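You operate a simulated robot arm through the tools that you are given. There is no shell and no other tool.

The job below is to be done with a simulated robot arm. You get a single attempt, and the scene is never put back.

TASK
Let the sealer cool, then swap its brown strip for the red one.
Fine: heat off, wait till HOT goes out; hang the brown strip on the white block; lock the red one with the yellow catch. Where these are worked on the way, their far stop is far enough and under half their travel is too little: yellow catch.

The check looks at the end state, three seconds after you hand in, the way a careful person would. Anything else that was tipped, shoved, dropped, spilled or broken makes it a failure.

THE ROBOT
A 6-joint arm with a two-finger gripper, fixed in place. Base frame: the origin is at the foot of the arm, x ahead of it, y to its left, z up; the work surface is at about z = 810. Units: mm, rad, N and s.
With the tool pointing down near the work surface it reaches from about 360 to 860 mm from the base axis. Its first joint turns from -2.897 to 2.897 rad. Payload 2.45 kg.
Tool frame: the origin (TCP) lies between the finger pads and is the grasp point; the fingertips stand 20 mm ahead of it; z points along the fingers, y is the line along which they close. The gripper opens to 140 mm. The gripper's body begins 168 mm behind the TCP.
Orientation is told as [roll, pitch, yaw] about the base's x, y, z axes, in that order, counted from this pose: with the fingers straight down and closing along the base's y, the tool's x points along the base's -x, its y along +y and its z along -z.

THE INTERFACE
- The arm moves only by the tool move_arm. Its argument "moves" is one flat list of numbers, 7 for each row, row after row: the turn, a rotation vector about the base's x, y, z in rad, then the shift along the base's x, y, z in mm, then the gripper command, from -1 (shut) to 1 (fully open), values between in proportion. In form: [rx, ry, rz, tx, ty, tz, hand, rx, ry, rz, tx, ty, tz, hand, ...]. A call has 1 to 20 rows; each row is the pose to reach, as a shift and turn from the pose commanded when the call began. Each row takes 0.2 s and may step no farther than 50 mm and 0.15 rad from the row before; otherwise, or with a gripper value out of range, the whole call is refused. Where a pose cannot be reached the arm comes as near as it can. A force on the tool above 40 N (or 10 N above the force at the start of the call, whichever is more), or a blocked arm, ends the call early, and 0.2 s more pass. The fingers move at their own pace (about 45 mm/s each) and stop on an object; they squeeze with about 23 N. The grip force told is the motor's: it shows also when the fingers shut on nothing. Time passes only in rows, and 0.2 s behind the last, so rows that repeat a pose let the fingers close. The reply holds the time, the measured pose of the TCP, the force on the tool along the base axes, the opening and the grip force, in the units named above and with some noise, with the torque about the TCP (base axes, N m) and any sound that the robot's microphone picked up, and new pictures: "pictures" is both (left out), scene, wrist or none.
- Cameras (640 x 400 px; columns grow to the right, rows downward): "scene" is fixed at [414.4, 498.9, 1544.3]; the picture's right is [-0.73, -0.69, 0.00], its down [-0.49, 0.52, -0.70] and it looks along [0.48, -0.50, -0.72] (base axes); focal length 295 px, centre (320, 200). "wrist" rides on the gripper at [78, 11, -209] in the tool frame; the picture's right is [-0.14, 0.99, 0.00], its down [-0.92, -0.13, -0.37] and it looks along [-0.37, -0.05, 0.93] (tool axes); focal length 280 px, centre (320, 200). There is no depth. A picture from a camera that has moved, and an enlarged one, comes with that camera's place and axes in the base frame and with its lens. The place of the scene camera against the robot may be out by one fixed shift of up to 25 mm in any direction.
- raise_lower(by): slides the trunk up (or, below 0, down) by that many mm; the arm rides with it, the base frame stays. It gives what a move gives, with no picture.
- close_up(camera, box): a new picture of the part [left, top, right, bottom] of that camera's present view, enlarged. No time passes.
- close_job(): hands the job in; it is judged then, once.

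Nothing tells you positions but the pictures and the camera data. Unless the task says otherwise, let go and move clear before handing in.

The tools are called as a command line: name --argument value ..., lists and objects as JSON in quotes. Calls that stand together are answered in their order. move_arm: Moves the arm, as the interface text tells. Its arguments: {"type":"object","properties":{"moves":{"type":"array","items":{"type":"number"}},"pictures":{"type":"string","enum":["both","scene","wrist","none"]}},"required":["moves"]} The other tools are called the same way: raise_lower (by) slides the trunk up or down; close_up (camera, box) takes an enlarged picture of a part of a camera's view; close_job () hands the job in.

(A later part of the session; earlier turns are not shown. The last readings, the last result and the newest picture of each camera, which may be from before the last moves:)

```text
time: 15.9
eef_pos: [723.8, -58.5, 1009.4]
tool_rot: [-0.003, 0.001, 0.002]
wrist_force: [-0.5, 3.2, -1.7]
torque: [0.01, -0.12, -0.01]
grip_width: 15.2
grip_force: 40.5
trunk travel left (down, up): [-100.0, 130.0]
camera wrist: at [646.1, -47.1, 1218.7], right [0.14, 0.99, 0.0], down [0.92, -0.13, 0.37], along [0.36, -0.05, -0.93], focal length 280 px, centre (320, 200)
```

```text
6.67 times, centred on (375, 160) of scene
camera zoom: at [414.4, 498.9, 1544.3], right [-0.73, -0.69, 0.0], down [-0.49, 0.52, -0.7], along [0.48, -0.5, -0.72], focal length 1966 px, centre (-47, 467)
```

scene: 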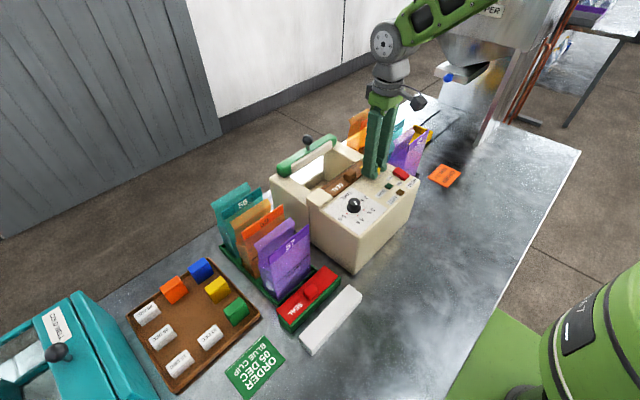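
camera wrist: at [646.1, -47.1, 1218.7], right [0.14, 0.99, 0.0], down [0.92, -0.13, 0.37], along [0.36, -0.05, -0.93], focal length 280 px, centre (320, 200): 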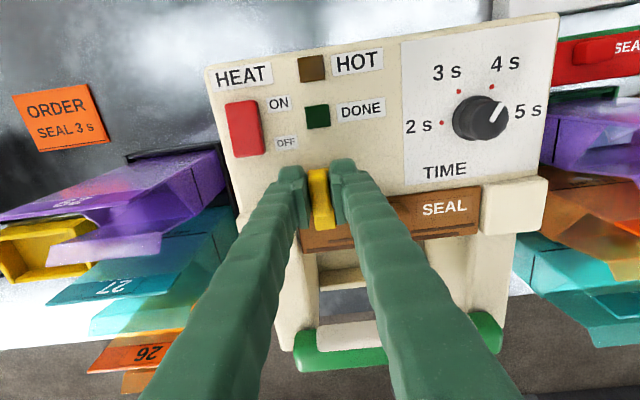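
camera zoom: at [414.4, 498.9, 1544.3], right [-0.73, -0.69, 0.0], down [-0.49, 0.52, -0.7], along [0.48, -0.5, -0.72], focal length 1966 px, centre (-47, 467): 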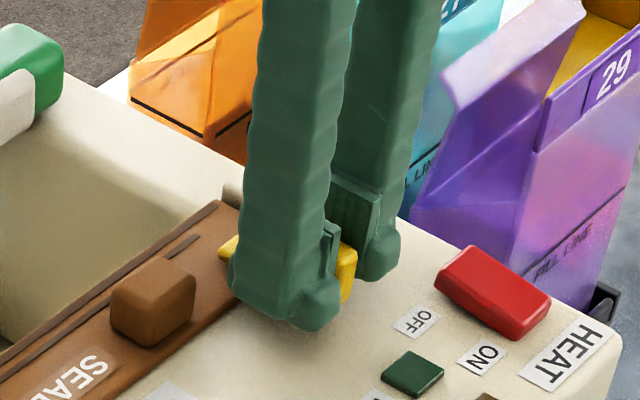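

The tab is gripped (15 mm wide). I'll test a small counter-clockwise turn about the post and watch torque and image.

move_arm --moves '[0, 0, 0.05, 0, 0, 0, -1, 0, 0, 0.1, 0, 0, 0, -1, 0, 0, 0.15, 0, 0, 0, -1, 0, 0, 0.2, 0, 0, 0, -1]' --pictures "both"

close_up --camera "wrist" --box '[240, 100, 400, 220]'

close_up --camera "scene" --box '[335, 130, 415, 190]'

```text
time: 16.9
eef_pos: [722.7, -57.3, 1010.1]
tool_rot: [-0.001, 0.001, 0.202]
wrist_force: [-0.8, 1.1, -4.7]
torque: [-0.01, 0.15, -0.05]
grip_width: 15.1
grip_force: 41.1
trunk travel left (down, up): [-100.0, 130.0]
camera wrist: at [645.6, -63.0, 1218.8], right [-0.06, 1.0, 0.0], down [0.93, 0.06, 0.37], along [0.37, 0.02, -0.93], focal length 280 px, centre (320, 200)
```

scene: 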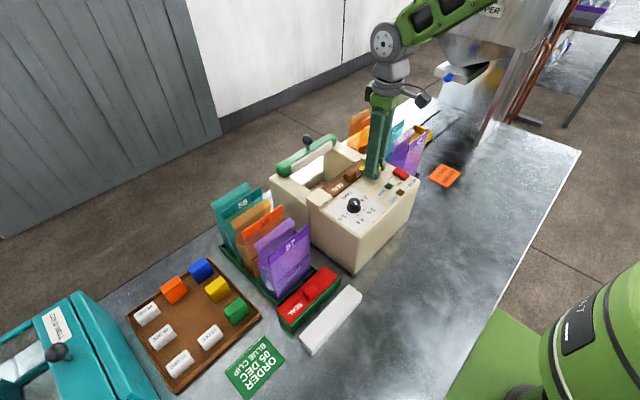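
wrist: 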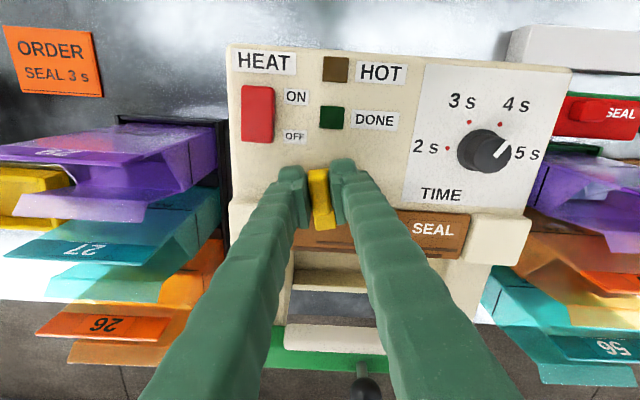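

```text
3.33 times, centred on (320, 160) of wrist
camera zoom: at [645.6, -63.0, 1218.8], right [-0.06, 1.0, 0.0], down [0.93, 0.06, 0.37], along [0.37, 0.02, -0.93], focal length 935 px, centre (320, 333)
```

zoom: 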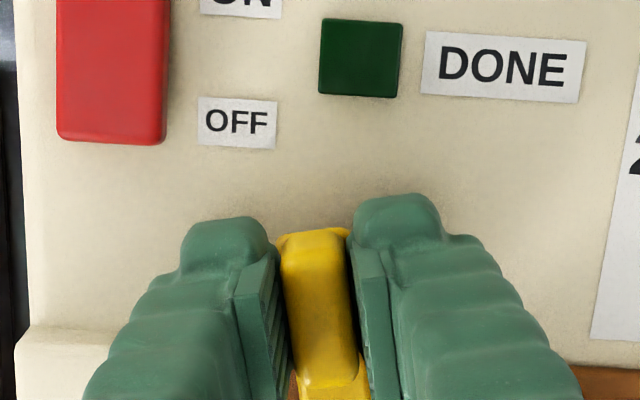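

```text
6.67 times, centred on (375, 160) of scene
camera zoom: at [414.4, 498.9, 1544.3], right [-0.73, -0.69, 0.0], down [-0.49, 0.52, -0.7], along [0.48, -0.5, -0.72], focal length 1966 px, centre (-47, 467)
```

zoom: 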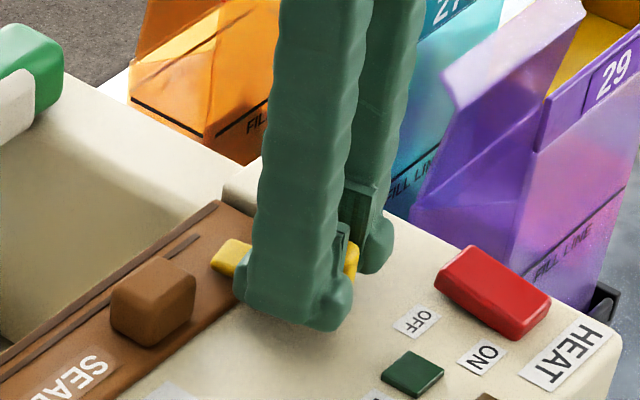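

The catch turns counter-clockwise with the grip and little resistance. I'll continue toward its open stop.

move_arm --moves '[0, 0, 0.1, 0, 0, 0, -1, 0, 0, 0.2, 0, 0, 0, -1, 0, 0, 0.3, 0, 0, 0, -1, 0, 0, 0.4, 0, 0, 0, -1, 0, 0, 0.5, 0, 0, 0, -1, 0, 0, 0.6, 0, 0, 0, -1, 0, 0, 0.7, 0, 0, 0, -1, 0, 0, 0.8, 0, 0, 0, -1]' --pictures "both"

close_up --camera "scene" --box '[335, 130, 415, 190]'

close_up --camera "wrist" --box '[240, 100, 400, 220]'

```text
time: 18.7
eef_pos: [723.6, -58.3, 1010.6]
tool_rot: [-0.001, 0.005, 1.003]
wrist_force: [-2.3, -3.5, -7.2]
torque: [-0.06, 0.05, 0.02]
grip_width: 14.9
grip_force: 40.9
trunk travel left (down, up): [-100.0, 130.0]
camera wrist: at [673.0, -118.5, 1218.8], right [-0.76, 0.65, 0.0], down [0.6, 0.71, 0.37], along [0.24, 0.28, -0.93], focal length 280 px, centre (320, 200)
```

scene: 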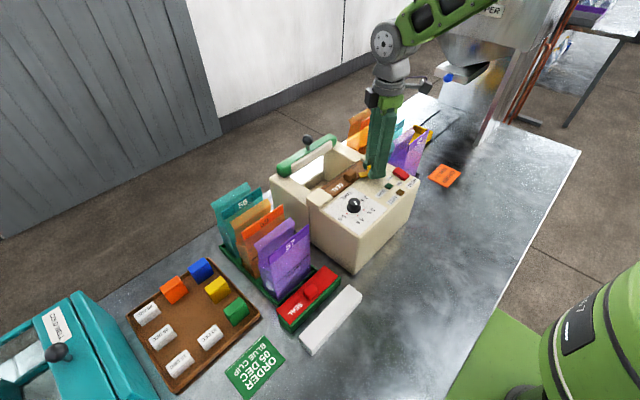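
wrist: 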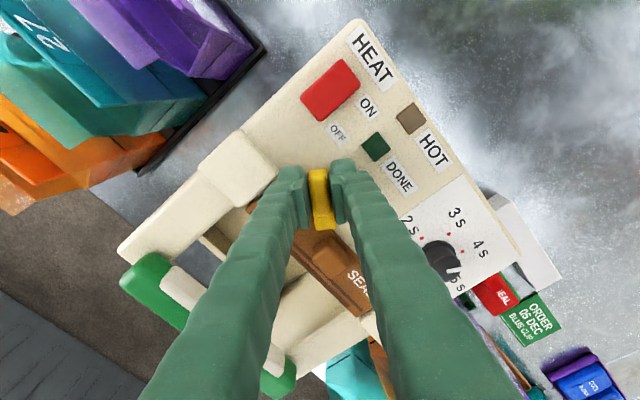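

```text
6.67 times, centred on (375, 160) of scene
camera zoom: at [414.4, 498.9, 1544.3], right [-0.73, -0.69, 0.0], down [-0.49, 0.52, -0.7], along [0.48, -0.5, -0.72], focal length 1966 px, centre (-47, 467)
```

zoom: 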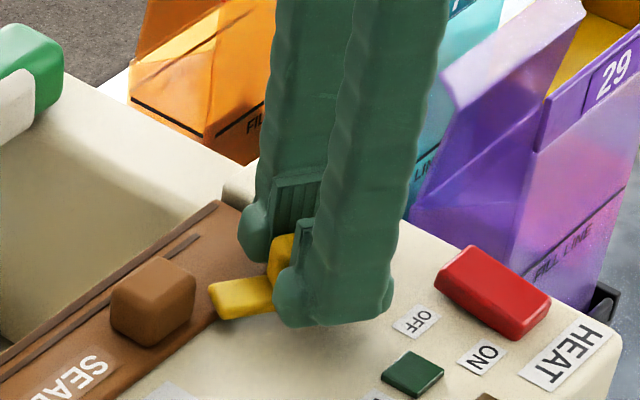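

```text
3.33 times, centred on (320, 160) of wrist
camera zoom: at [673.0, -118.5, 1218.8], right [-0.76, 0.65, 0.0], down [0.6, 0.71, 0.37], along [0.24, 0.28, -0.93], focal length 935 px, centre (320, 333)
```

zoom: 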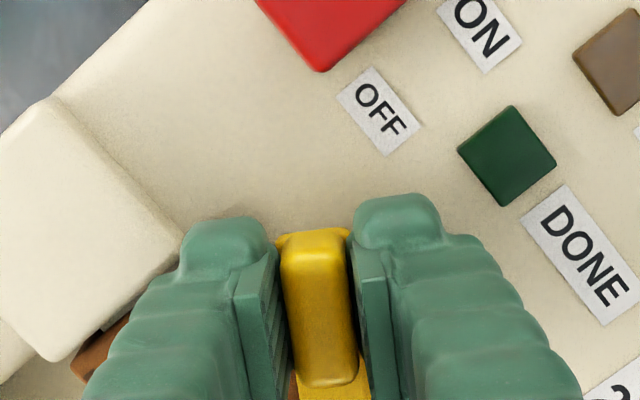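

It's following well. I'll go on to about 90° in total and check for the stop.

move_arm --moves '[0, 0, 0.1, 0, 0, -0.5, -1, 0, 0, 0.2, 0, 0, -0.5, -1, 0, 0, 0.3, 0, 0, -0.5, -1, 0, 0, 0.4, 0, 0, -0.5, -1, 0, 0, 0.5, 0, 0, -0.5, -1, 0, 0, 0.57, 0, 0, -0.5, -1]' --pictures "both"

close_up --camera "scene" --box '[335, 130, 415, 190]'

close_up --camera "wrist" --box '[240, 100, 400, 220]'

```text
time: 20.1
eef_pos: [724.6, -59.1, 1010.6]
tool_rot: [-0.002, 0.001, 1.572]
wrist_force: [1.7, -2.7, -1.5]
torque: [-0.09, 0.03, -0.05]
grip_width: 15.2
grip_force: 40.8
trunk travel left (down, up): [-100.0, 130.0]
camera wrist: at [713.4, -137.0, 1218.7], right [-0.99, 0.14, 0.0], down [0.13, 0.92, 0.37], along [0.05, 0.36, -0.93], focal length 280 px, centre (320, 200)
```

scene: 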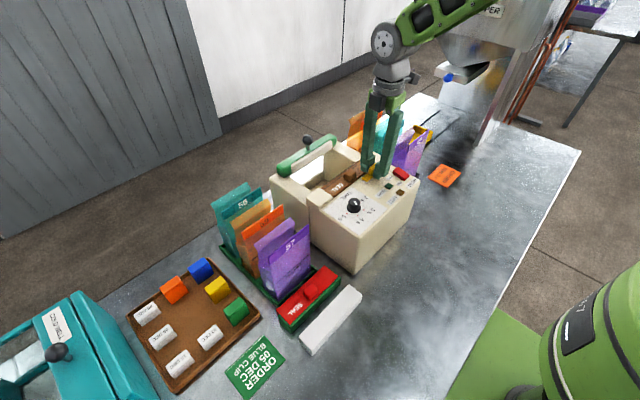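
wrist: 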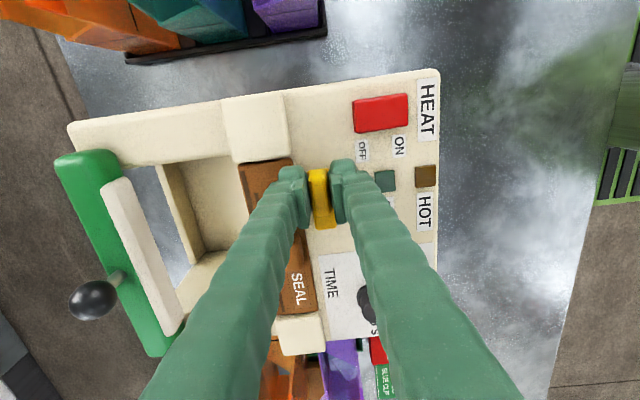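

```text
6.67 times, centred on (375, 160) of scene
camera zoom: at [414.4, 498.9, 1544.3], right [-0.73, -0.69, 0.0], down [-0.49, 0.52, -0.7], along [0.48, -0.5, -0.72], focal length 1966 px, centre (-47, 467)
```

zoom: 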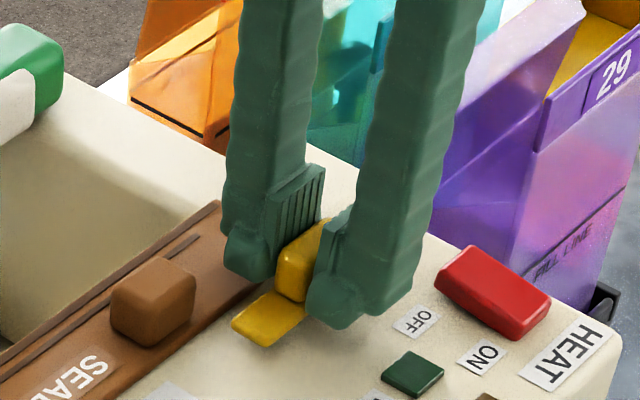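

```text
3.33 times, centred on (320, 160) of wrist
camera zoom: at [713.4, -137.0, 1218.7], right [-0.99, 0.14, 0.0], down [0.13, 0.92, 0.37], along [0.05, 0.36, -0.93], focal length 935 px, centre (320, 333)
```

zoom: 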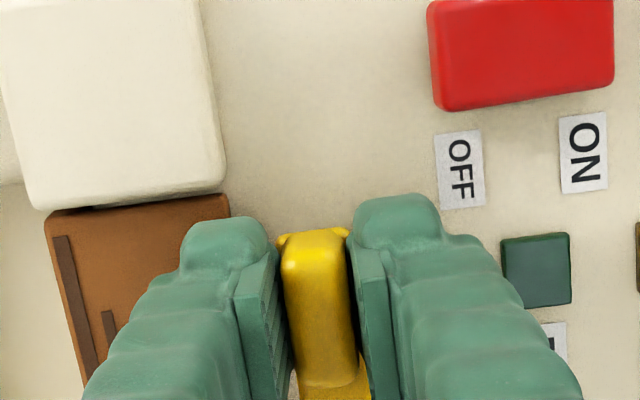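

The catch is turned 90° and its bar is clear of the brown strip. I'll release it, lift, and swing the wrist back to yaw 0.

move_arm --moves '[0, 0, 0, 0, 0, 0, -0.6, 0, 0, 0, 0, 0, 0, -0.6, 0, 0, 0, 0, 0, 20, -0.6, 0, 0, 0, 0, 0, 50, -0.6, 0, 0, -0.14, 0, 0, 70, -0.3, 0, 0, -0.28, 0, 5, 70, 0, 0, 0, -0.42, -3, 10, 70, 0.3, 0, 0, -0.56, -6, 15, 70, 1, 0, 0, -0.7, -9, 20, 70, 1, 0, 0, -0.84, -12, 25, 70, 1, 0, 0, -0.98, -15, 30, 70, 1, 0, 0, -1.12, -18, 35, 70, 1, 0, 0, -1.26, -21, 40, 73, 1, 0, 0, -1.4, -24, 45, 73, 1, 0, 0, -1.5, -27, 50, 73, 1, 0, 0, -1.572, -28, 50, 73, 1, 0, 0, -1.572, -28, 50, 73, 1]' --pictures "both"

close_up --camera "wrist" --box '[230, 160, 420, 290]'

close_up --camera "scene" --box '[290, 130, 410, 220]'

```text
time: 23.7
eef_pos: [695.3, -8.6, 1083.8]
tool_rot: [-0.003, -0.002, -0.001]
wrist_force: [0.3, 0.3, 0.5]
torque: [-0.06, 0.01, 0.0]
grip_width: 140.0
grip_force: 0.0
trunk travel left (down, up): [-100.0, 130.0]
camera wrist: at [618.1, 3.2, 1291.3], right [0.14, 0.99, 0.0], down [0.92, -0.13, 0.37], along [0.36, -0.05, -0.93], focal length 280 px, centre (320, 200)
```

scene: 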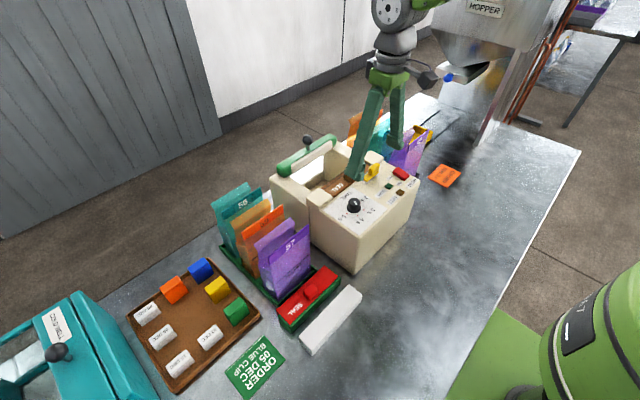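
wrist: 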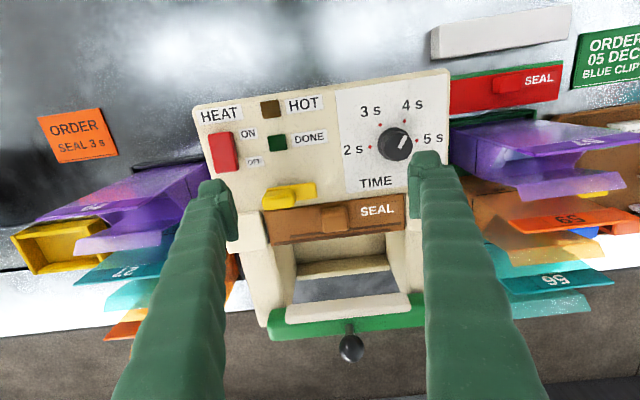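

```text
3.08 times, centred on (325, 225) of wrist
camera zoom: at [618.1, 3.2, 1291.3], right [0.14, 0.99, 0.0], down [0.92, -0.13, 0.37], along [0.36, -0.05, -0.93], focal length 863 px, centre (305, 123)
```

zoom: 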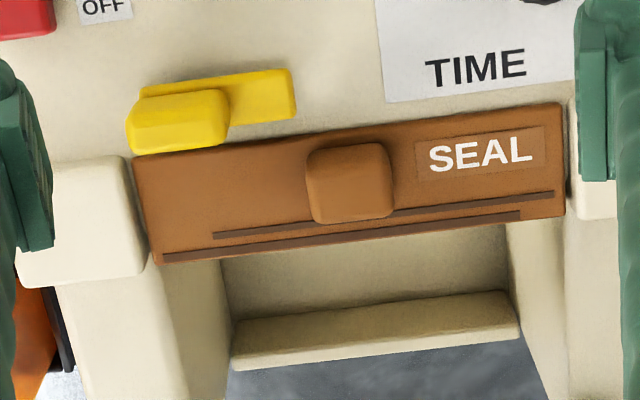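

```text
4.44 times, centred on (350, 175) of scene
camera zoom: at [414.4, 498.9, 1544.3], right [-0.73, -0.69, 0.0], down [-0.49, 0.52, -0.7], along [0.48, -0.5, -0.72], focal length 1311 px, centre (187, 311)
```

zoom: 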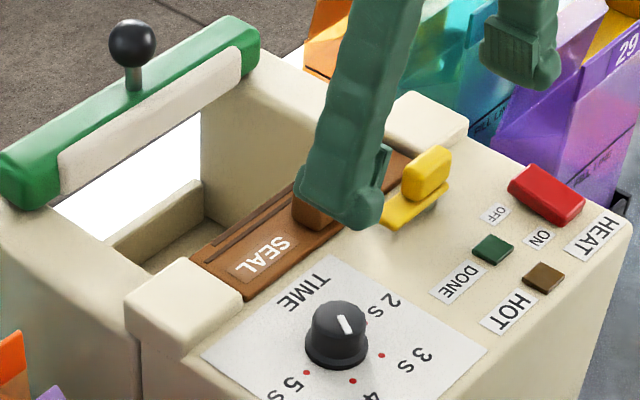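

The strip is free to lift now. I'll zoom in on its ends and knob to measure clearances before grasping.

close_up --camera "wrist" --box '[260, 195, 340, 250]'

close_up --camera "wrist" --box '[340, 180, 420, 235]'

close_up --camera "scene" --box '[300, 165, 380, 220]'

```text
7.27 times, centred on (300, 222) of wrist
camera zoom: at [618.1, 3.2, 1291.3], right [0.14, 0.99, 0.0], down [0.92, -0.13, 0.37], along [0.36, -0.05, -0.93], focal length 2039 px, centre (466, 36)
```

zoom: 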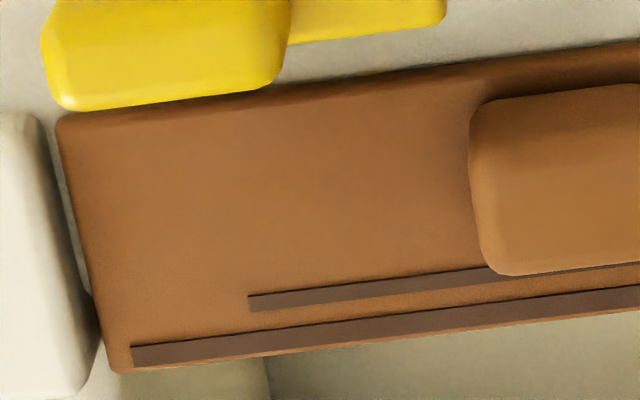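

```text
7.27 times, centred on (380, 208) of wrist
camera zoom: at [618.1, 3.2, 1291.3], right [0.14, 0.99, 0.0], down [0.92, -0.13, 0.37], along [0.36, -0.05, -0.93], focal length 2039 px, centre (-116, 146)
```

zoom: 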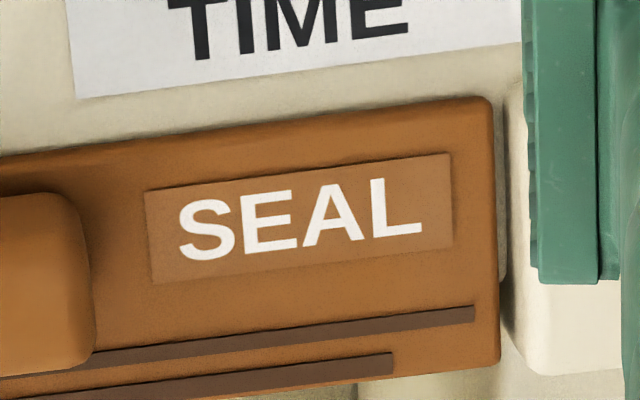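

```text
7.27 times, centred on (340, 192) of scene
camera zoom: at [414.4, 498.9, 1544.3], right [-0.73, -0.69, 0.0], down [-0.49, 0.52, -0.7], along [0.48, -0.5, -0.72], focal length 2145 px, centre (174, 254)
```

zoom: 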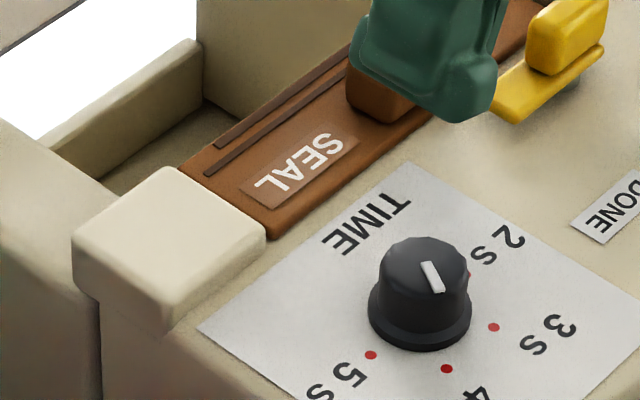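

The brown strip spans about x 747–797, y -85 to 85, top z about 978, with its knob at (760, 0) and roughly 2 mm gaps at each end. Next I'll view the red strip and white block from the equivalent pose so I can compare positions.

move_arm --moves '[0, 0, 0, -20, 45, 0, 1, 0, 0, 0, -40, 90, 0, 1, 0, 0, 0, -60, 135, 0, 1, 0, 0, 0, -80, 180, 0, 1, 0, 0, 0, -100, 225, 0, 1, 0, 0, 0, -112, 269, 0, 1, 0, 0, 0, -112, 269, -45, 1, 0, 0, 0, -112, 269, -90, 1, 0, 0, 0, -112, 269, -135, 1, 0, 0, 0, -112, 269, -135, 1]' --pictures "both"

close_up --camera "wrist" --box '[230, 160, 420, 290]'

close_up --camera "wrist" --box '[225, 80, 415, 210]'

```text
time: 25.9
eef_pos: [582.8, 262.3, 946.1]
tool_rot: [-0.001, -0.001, 0.001]
wrist_force: [0.3, -0.2, 0.1]
torque: [-0.01, 0.02, -0.03]
grip_width: 139.9
grip_force: 0.1
trunk travel left (down, up): [-100.0, 130.0]
camera wrist: at [505.8, 272.8, 1155.6], right [0.14, 0.99, 0.0], down [0.92, -0.13, 0.37], along [0.36, -0.05, -0.93], focal length 280 px, centre (320, 200)
```

scene: 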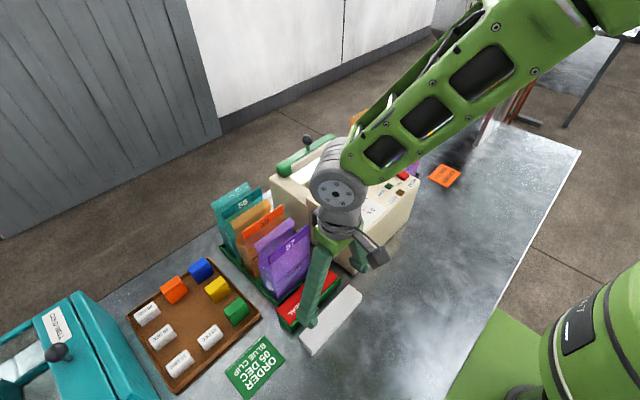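
wrist: 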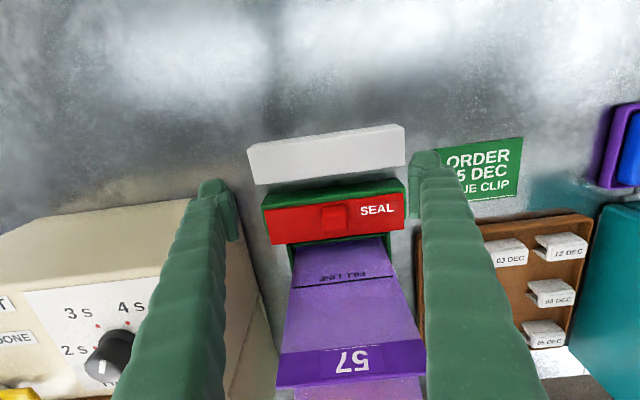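

```text
3.08 times, centred on (325, 225) of wrist
camera zoom: at [505.8, 272.8, 1155.6], right [0.14, 0.99, 0.0], down [0.92, -0.13, 0.37], along [0.36, -0.05, -0.93], focal length 863 px, centre (305, 123)
```

zoom: 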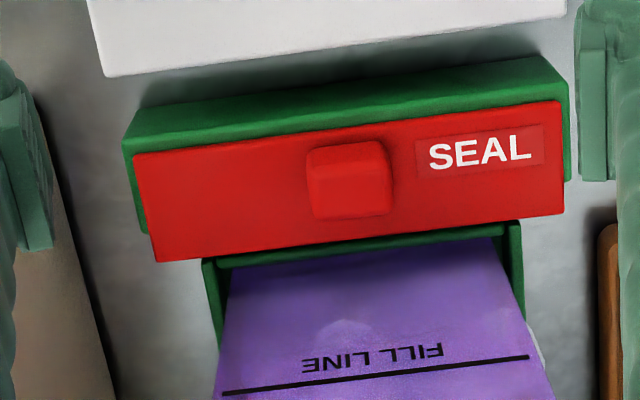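

```text
3.08 times, centred on (320, 145) of wrist
camera zoom: at [505.8, 272.8, 1155.6], right [0.14, 0.99, 0.0], down [0.92, -0.13, 0.37], along [0.36, -0.05, -0.93], focal length 863 px, centre (320, 369)
```

zoom: 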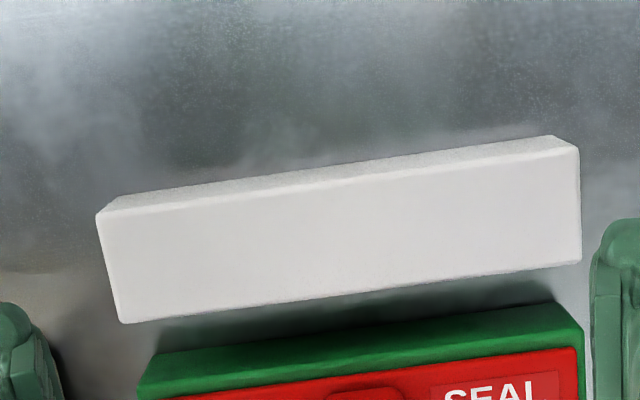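

The red strip in this view matches the brown strip's earlier view almost to the pixel, so red is offset from brown by about (-113, 269, -135.5). The white block is about 72 mm nearer than the green one. I'll go back above the brown knob with a narrower gripper.

move_arm --moves '[0, 0, 0, 0, 0, 45, 1, 0, 0, 0, 0, 0, 90, 1, 0, 0, 0, 0, 0, 135, 1, 0, 0, 0, 20, -45, 140, 0.5, 0, 0, 0, 50, -85, 140, 0.2, 0, 0, 0, 75, -125, 140, 0, 0, 0, 0, 100, -165, 140, -0.1, 0, 0, 0, 125, -205, 140, -0.1, 0, 0, 0, 150, -235, 135, -0.1, 0, 0, 0, 176, -261, 110, -0.1, 0, 0, 0, 176, -261, 98, -0.1, 0, 0, 0, 176, -261, 98, -0.1]' --pictures "both"

close_up --camera "wrist" --box '[240, 100, 420, 230]'

close_up --camera "scene" --box '[300, 130, 400, 210]'

```text
time: 28.5
eef_pos: [759.1, 0.7, 1045.6]
tool_rot: [-0.002, -0.001, 0.001]
wrist_force: [-0.2, 0.3, -0.6]
torque: [-0.01, -0.01, 0.01]
grip_width: 62.7
grip_force: 0.0
trunk travel left (down, up): [-100.0, 130.0]
camera wrist: at [682.0, 11.3, 1254.8], right [0.14, 0.99, 0.0], down [0.92, -0.13, 0.37], along [0.36, -0.05, -0.93], focal length 280 px, centre (320, 200)
```

scene: 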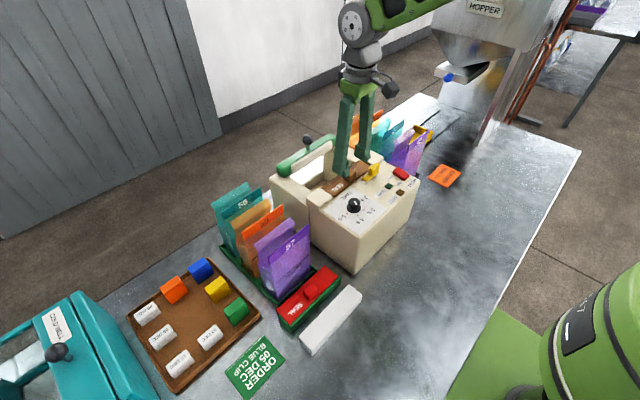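
wrist: 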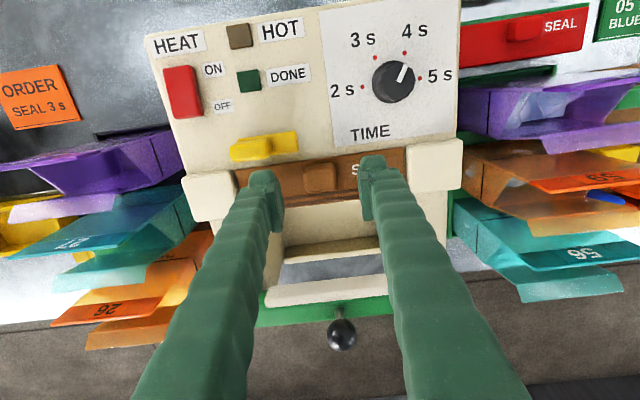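

```text
3.08 times, centred on (330, 165) of wrist
camera zoom: at [682.0, 11.3, 1254.8], right [0.14, 0.99, 0.0], down [0.92, -0.13, 0.37], along [0.36, -0.05, -0.93], focal length 863 px, centre (289, 308)
```

zoom: 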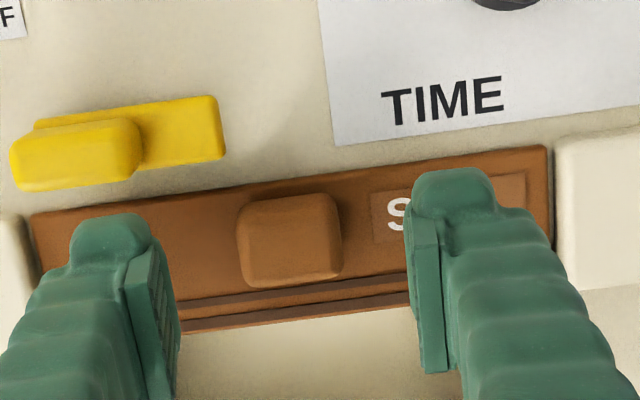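

```text
5.00 times, centred on (350, 170) of scene
camera zoom: at [414.4, 498.9, 1544.3], right [-0.73, -0.69, 0.0], down [-0.49, 0.52, -0.7], along [0.48, -0.5, -0.72], focal length 1475 px, centre (170, 350)
```

zoom: 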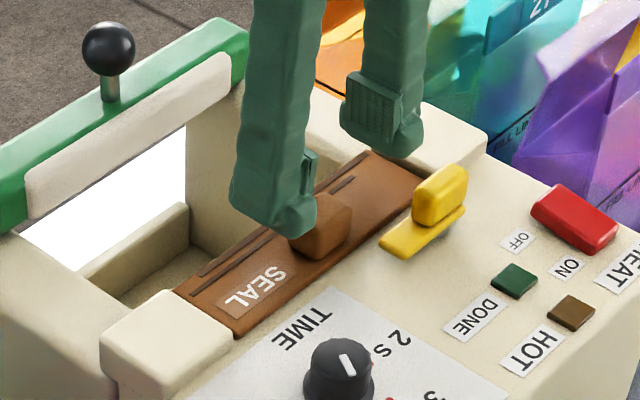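

The knob is centred right under the gripper axis. I'll descend and grip it.

move_arm --moves '[0, 0, 0, 0, 0, -20, -0.1, 0, 0, 0, 0, 0, -34, -0.1, 0, 0, 0, 0, 0, -41, -0.1, 0, 0, 0, 0, 0, -41, -1, 0, 0, 0, 0, 0, -41, -1, 0, 0, 0, 0, 0, -41, -1, 0, 0, 0, 0, 0, -41, -1]' --pictures "both"

close_up --camera "wrist" --box '[240, 100, 420, 230]'

close_up --camera "scene" --box '[300, 130, 400, 210]'

```text
time: 30.1
eef_pos: [758.9, -0.1, 1005.0]
tool_rot: [-0.001, 0.0, 0.0]
wrist_force: [0.7, -0.2, -1.1]
torque: [0.04, -0.03, 0.01]
grip_width: 31.0
grip_force: 22.8
trunk travel left (down, up): [-100.0, 130.0]
camera wrist: at [682.7, 11.2, 1213.0], right [0.14, 0.99, 0.0], down [0.92, -0.13, 0.37], along [0.36, -0.05, -0.93], focal length 280 px, centre (320, 200)
```

scene: 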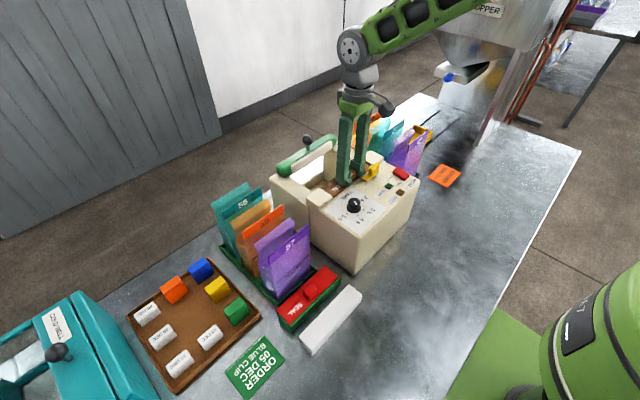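
wrist: 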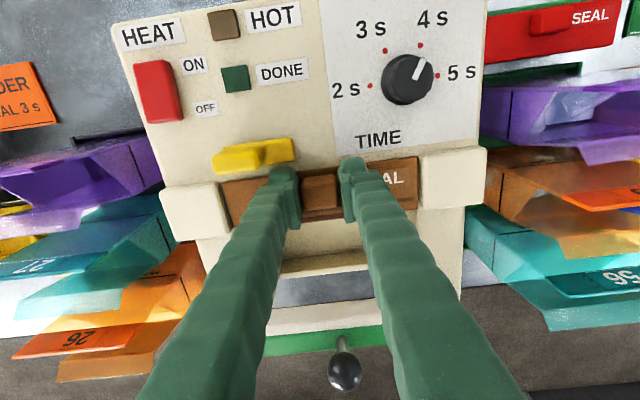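

```text
3.08 times, centred on (330, 165) of wrist
camera zoom: at [682.7, 11.2, 1213.0], right [0.14, 0.99, 0.0], down [0.92, -0.13, 0.37], along [0.36, -0.05, -0.93], focal length 863 px, centre (289, 308)
```

zoom: 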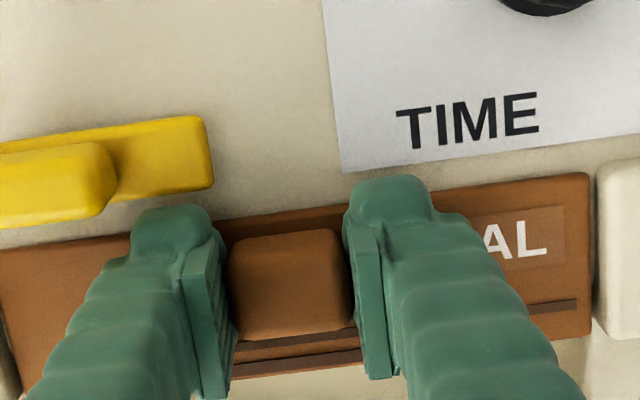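

```text
5.00 times, centred on (350, 170) of scene
camera zoom: at [414.4, 498.9, 1544.3], right [-0.73, -0.69, 0.0], down [-0.49, 0.52, -0.7], along [0.48, -0.5, -0.72], focal length 1475 px, centre (170, 350)
```

zoom: 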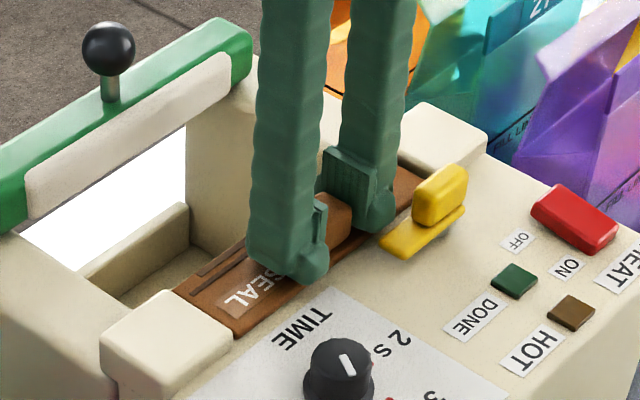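

The knob is gripped at 31 mm. I'll lift the strip straight up slowly and watch the forces.

move_arm --moves '[0, 0, 0, 0, 0, 3, -1, 0, 0, 0, 0, 0, 8, -1, 0, 0, 0, 0, 0, 15, -1, 0, 0, 0, 0, 0, 25, -1, 0, 0, 0, 0, 0, 40, -1, 0, 0, 0, 0, 0, 60, -1]' --pictures "both"

close_up --camera "wrist" --box '[200, 100, 440, 260]'

close_up --camera "scene" --box '[290, 120, 410, 220]'

```text
time: 31.5
eef_pos: [759.8, 0.7, 1064.8]
tool_rot: [-0.002, 0.0, 0.0]
wrist_force: [-0.1, 0.4, -1.3]
torque: [-0.01, -0.01, -0.02]
grip_width: 30.9
grip_force: 23.3
trunk travel left (down, up): [-100.0, 130.0]
camera wrist: at [681.6, 11.3, 1273.5], right [0.14, 0.99, 0.0], down [0.92, -0.13, 0.37], along [0.36, -0.05, -0.93], focal length 280 px, centre (320, 200)
```

scene: 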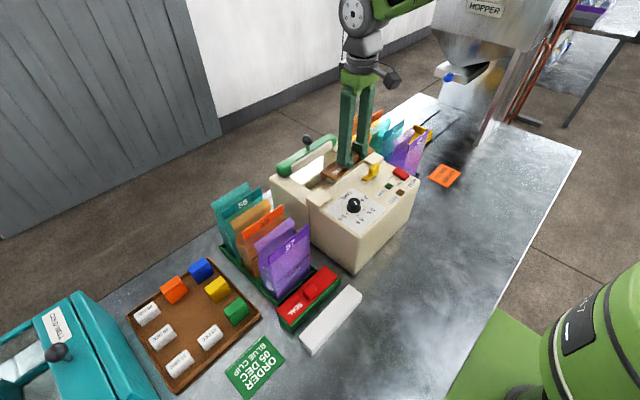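
wrist: 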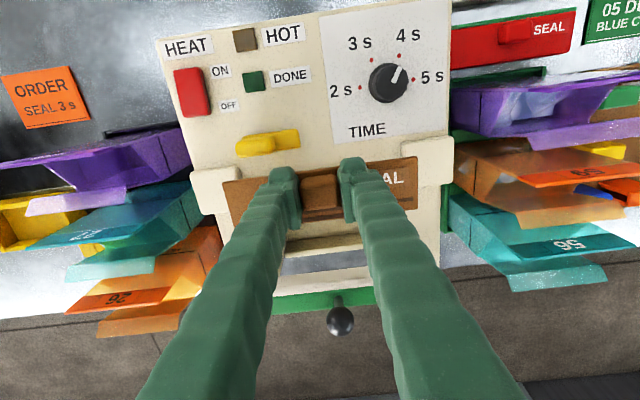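

```text
2.50 times, centred on (320, 180) of wrist
camera zoom: at [681.6, 11.3, 1273.5], right [0.14, 0.99, 0.0], down [0.92, -0.13, 0.37], along [0.36, -0.05, -0.93], focal length 701 px, centre (320, 250)
```

zoom: 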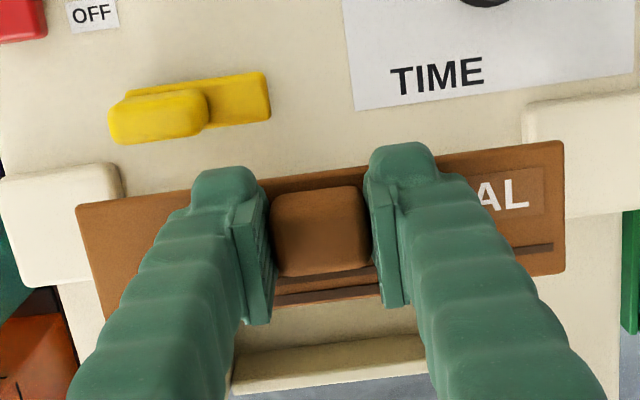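

```text
4.00 times, centred on (350, 170) of scene
camera zoom: at [414.4, 498.9, 1544.3], right [-0.73, -0.69, 0.0], down [-0.49, 0.52, -0.7], along [0.48, -0.5, -0.72], focal length 1180 px, centre (200, 320)
```

zoom: 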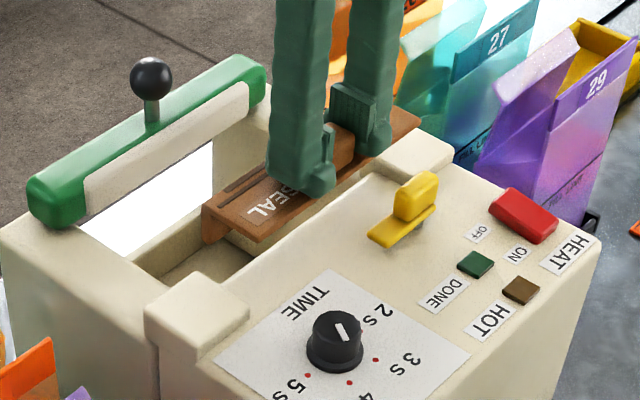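

The strip is free, and its L-shape (lip down on the far side) shows clearly. I'll zoom in to measure the lip.

close_up --camera "scene" --box '[330, 150, 390, 190]'

close_up --camera "scene" --box '[315, 155, 375, 195]'

```text
10.00 times, centred on (360, 170) of scene
camera zoom: at [414.4, 498.9, 1544.3], right [-0.73, -0.69, 0.0], down [-0.49, 0.52, -0.7], along [0.48, -0.5, -0.72], focal length 2949 px, centre (-80, 500)
```

zoom: 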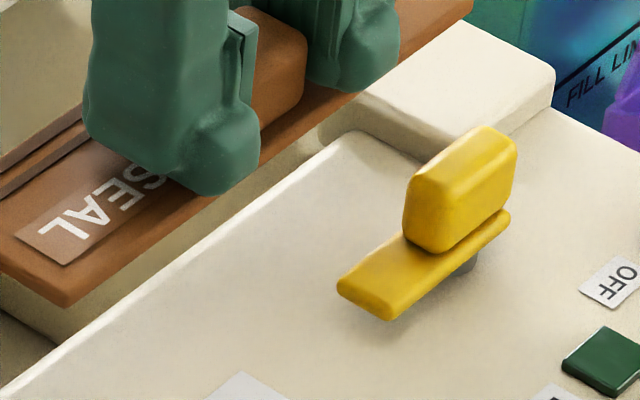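

```text
10.00 times, centred on (345, 175) of scene
camera zoom: at [414.4, 498.9, 1544.3], right [-0.73, -0.69, 0.0], down [-0.49, 0.52, -0.7], along [0.48, -0.5, -0.72], focal length 2949 px, centre (70, 450)
```

zoom: 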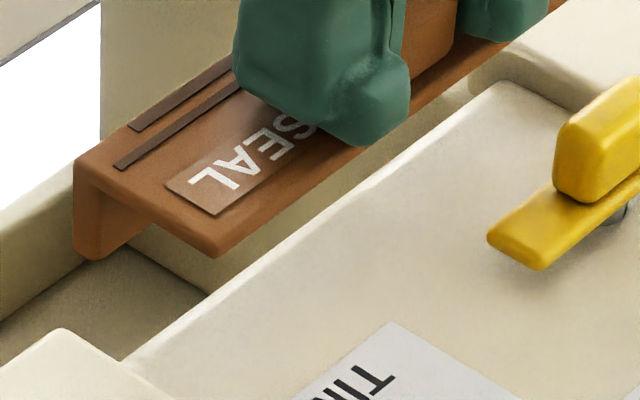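

The lip is about 7 mm thick and 33 mm deep overall. I'll carry the brown strip at height toward the robot, then across to above the white block, stopping just before the lip passes the block top.

move_arm --moves '[0, 0, 0, 0, 0, 30, -1, 0, 0, 0, -30, 0, 60, -1, 0, 0, 0, -75, 0, 60, -1, 0, 0, 0, -120, 0, 60, -1, 0, 0, 0, -165, 10, 60, -1, 0, 0, 0, -184, 50, 60, -1, 0, 0, 0, -184, 95, 60, -1, 0, 0, 0, -184, 140, 60, -1, 0, 0, 0, -184, 185, 60, -1, 0, 0, 0, -184, 230, 60, -1, 0, 0, 0, -184, 269.5, 60, -1, 0, 0, 0, -184, 269.5, 20, -1, 0, 0, 0, -184, 269.5, -25, -1, 0, 0, 0, -184, 269.5, -70, -1, 0, 0, 0, -184, 269.5, -115, -1, 0, 0, 0, -184, 269.5, -145, -1, 0, 0, 0, -184, 269.5, -158, -1, 0, 0, 0, -184, 269.5, -158, -1]' --pictures "both"

close_up --camera "wrist" --box '[200, 80, 440, 260]'

close_up --camera "scene" --box '[270, 260, 380, 370]'

```text
time: 35.3
eef_pos: [574.6, 271.3, 907.3]
tool_rot: [-0.002, 0.0, -0.001]
wrist_force: [-0.2, -1.0, -0.1]
torque: [0.0, 0.02, -0.01]
grip_width: 30.9
grip_force: 22.5
trunk travel left (down, up): [-100.0, 130.0]
camera wrist: at [498.0, 281.2, 1115.7], right [0.14, 0.99, 0.0], down [0.92, -0.13, 0.37], along [0.36, -0.05, -0.93], focal length 280 px, centre (320, 200)
```

scene: 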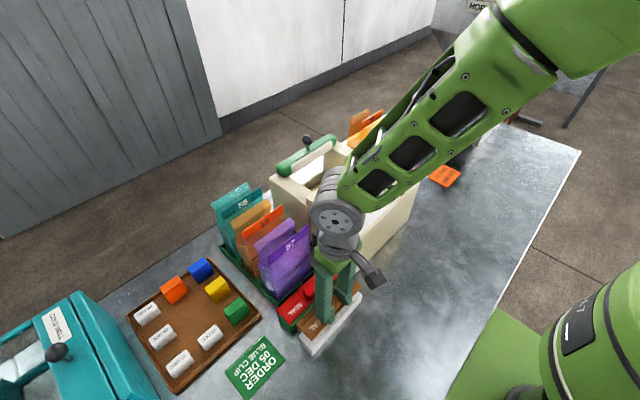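
wrist: 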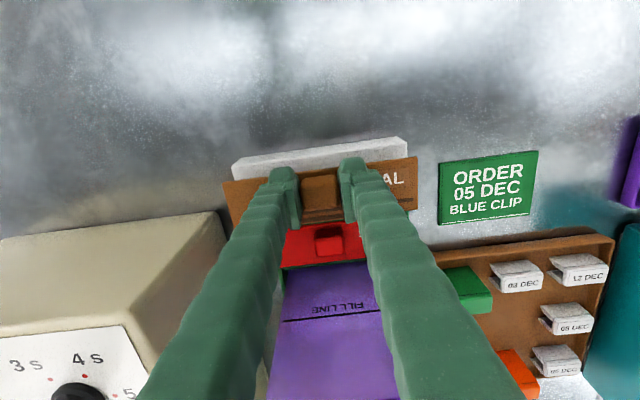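

```text
2.22 times, centred on (320, 170) of wrist
camera zoom: at [498.0, 281.2, 1115.7], right [0.14, 0.99, 0.0], down [0.92, -0.13, 0.37], along [0.36, -0.05, -0.93], focal length 623 px, centre (320, 267)
```

zoom: 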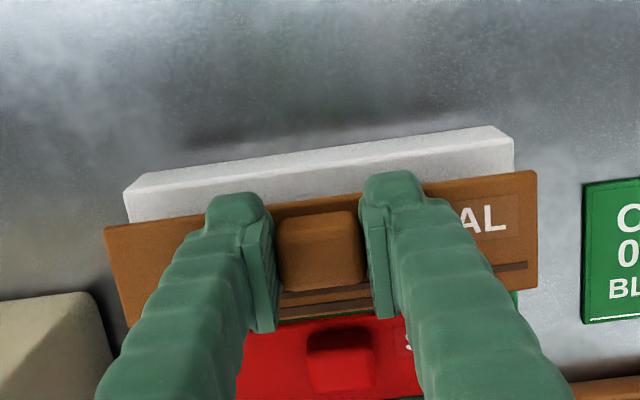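

```text
3.64 times, centred on (325, 315) of scene
camera zoom: at [414.4, 498.9, 1544.3], right [-0.73, -0.69, 0.0], down [-0.49, 0.52, -0.7], along [0.48, -0.5, -0.72], focal length 1072 px, centre (302, -218)
```

zoom: 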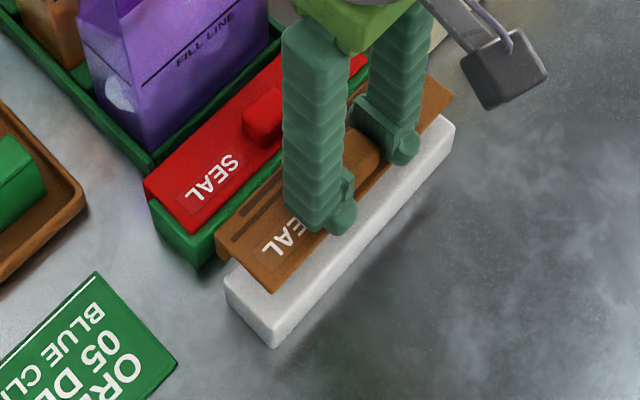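

The strip is about 38 mm above its final height and aligned with the white block like red is on green (near edge about 3 mm inside). I'll lower it slowly, watching for early contact.

move_arm --moves '[0, 0, 0, 0, 0, -5, -1, 0, 0, 0, 0, 0, -9, -1, 0, 0, 0, 0, 0, -12, -1, 0, 0, 0, 0, 0, -15, -1, 0, 0, 0, 0, 0, -18, -1, 0, 0, 0, 0, 0, -22, -1, 0, 0, 0, 0, 0, -26, -1, 0, 0, 0, 0, 0, -30, -1, 0, 0, 0, 0, 0, -33, -1, 0, 0, 0, 0, 0, -35, -1]' --pictures "both"

close_up --camera "wrist" --box '[200, 80, 440, 260]'

close_up --camera "scene" --box '[270, 260, 380, 370]'

```text
time: 36.7
eef_pos: [574.3, 270.2, 888.4]
tool_rot: [-0.002, -0.001, 0.001]
wrist_force: [-9.3, -2.5, 20.0]
torque: [-0.1, -0.08, -0.04]
grip_width: 30.8
grip_force: 23.0
trunk travel left (down, up): [-100.0, 130.0]
stopped in row 7: the force on the tool passed its limit at 44 N (the readings are from after the stop); the commanded pose is now the measured one
camera wrist: at [496.4, 280.4, 1098.1], right [0.14, 0.99, 0.0], down [0.92, -0.13, 0.37], along [0.37, -0.05, -0.93], focal length 280 px, centre (320, 200)
```

scene: 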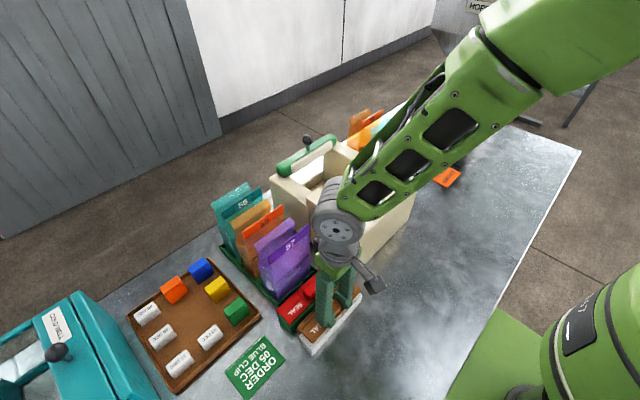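
wrist: 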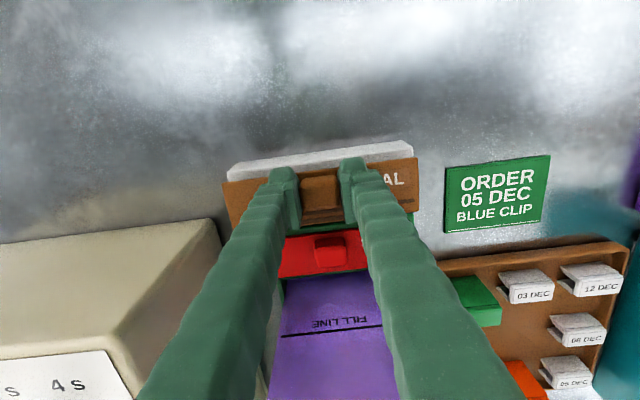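

```text
2.22 times, centred on (320, 170) of wrist
camera zoom: at [496.4, 280.4, 1098.1], right [0.14, 0.99, 0.0], down [0.92, -0.13, 0.37], along [0.37, -0.05, -0.93], focal length 623 px, centre (320, 267)
```

zoom: 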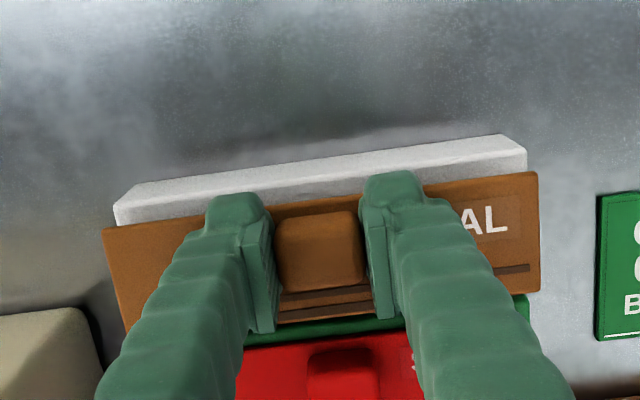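

```text
3.64 times, centred on (325, 315) of scene
camera zoom: at [414.4, 498.9, 1544.3], right [-0.73, -0.69, 0.0], down [-0.49, 0.52, -0.7], along [0.48, -0.5, -0.72], focal length 1072 px, centre (302, -218)
```

zoom: 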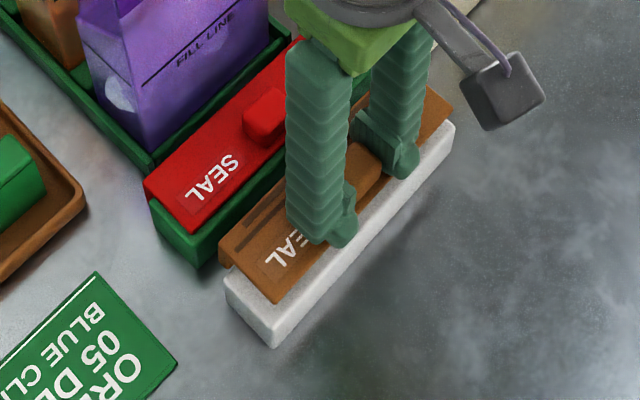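

The lip touched the block's far top edge too early (contact at about x 603, 19 mm too high), so it needs to go a few mm farther out. I'll lift, shift +3 mm in x and try again.

move_arm --moves '[0, 0, 0, 0, 0, 6, -1, 0, 0, 0, 0, 0, 10, -1, 0, 0, 0, 3, 0, 10, -1, 0, 0, 0, 3, 0, 10, -1, 0, 0, 0, 3, 0, 5, -1, 0, 0, 0, 3, 0, 2, -1, 0, 0, 0, 3, 0, 0, -1, 0, 0, 0, 3, 0, -2, -1, 0, 0, 0, 3, 0, -4, -1, 0, 0, 0, 3, 0, -6, -1, 0, 0, 0, 3, 0, -8, -1, 0, 0, 0, 3, 0, -10, -1, 0, 0, 0, 3, 0, -12, -1, 0, 0, 0, 3, 0, -14, -1, 0, 0, 0, 3, 0, -16, -1, 0, 0, 0, 3, 0, -17, -1]' --pictures "both"

close_up --camera "wrist" --box '[200, 80, 440, 260]'

close_up --camera "scene" --box '[270, 260, 380, 370]'

```text
time: 40.1
eef_pos: [579.0, 270.6, 869.6]
tool_rot: [-0.002, -0.001, 0.0]
wrist_force: [-0.5, 0.0, -0.5]
torque: [0.01, 0.01, -0.03]
grip_width: 31.0
grip_force: 23.0
trunk travel left (down, up): [-100.0, 130.0]
camera wrist: at [501.4, 281.2, 1079.0], right [0.14, 0.99, 0.0], down [0.92, -0.13, 0.37], along [0.36, -0.05, -0.93], focal length 280 px, centre (320, 200)
```

scene: 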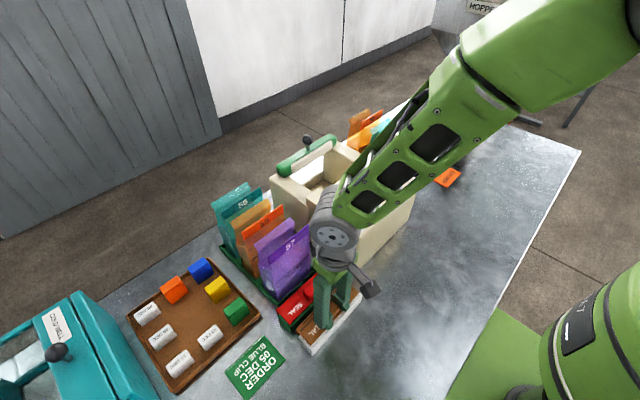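
wrist: 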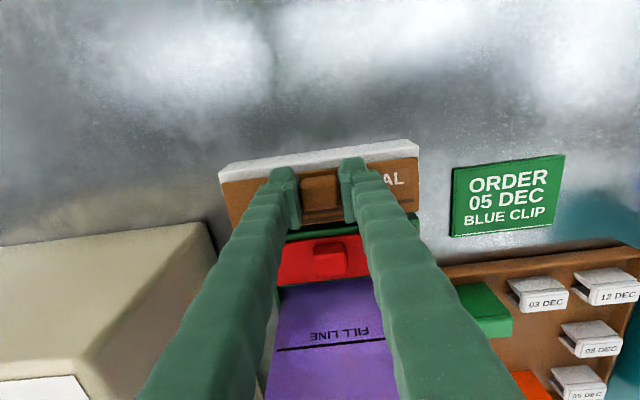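

```text
2.22 times, centred on (320, 170) of wrist
camera zoom: at [501.4, 281.2, 1079.0], right [0.14, 0.99, 0.0], down [0.92, -0.13, 0.37], along [0.36, -0.05, -0.93], focal length 623 px, centre (320, 267)
```

zoom: 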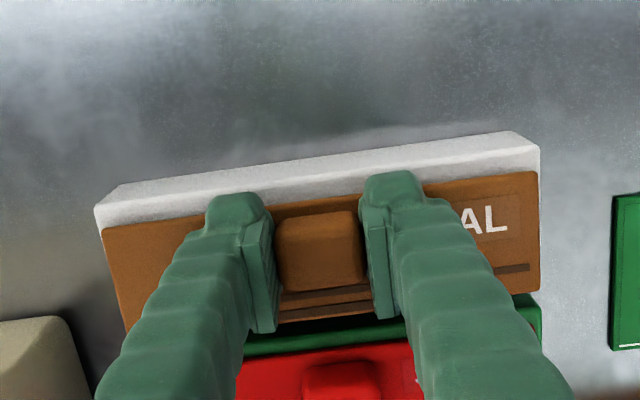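

```text
3.64 times, centred on (325, 315) of scene
camera zoom: at [414.4, 498.9, 1544.3], right [-0.73, -0.69, 0.0], down [-0.49, 0.52, -0.7], along [0.48, -0.5, -0.72], focal length 1072 px, centre (302, -218)
```

zoom: 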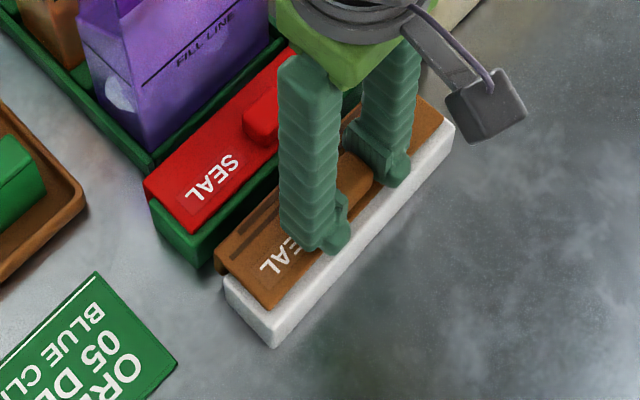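

The lip has passed the block's edge with no force. I'll keep lowering in 1 mm steps until it touches down.

move_arm --moves '[0, 0, 0, 0, 0, -1, -1, 0, 0, 0, 0, 0, -2, -1, 0, 0, 0, 0, 0, -3, -1, 0, 0, 0, 0, 0, -3, -1]' --pictures "none"

```text
time: 41.1
eef_pos: [577.7, 270.9, 866.9]
tool_rot: [-0.003, 0.001, 0.0]
wrist_force: [0.5, -0.5, -0.1]
torque: [-0.01, -0.02, 0.02]
grip_width: 30.7
grip_force: 23.2
trunk travel left (down, up): [-100.0, 130.0]
```

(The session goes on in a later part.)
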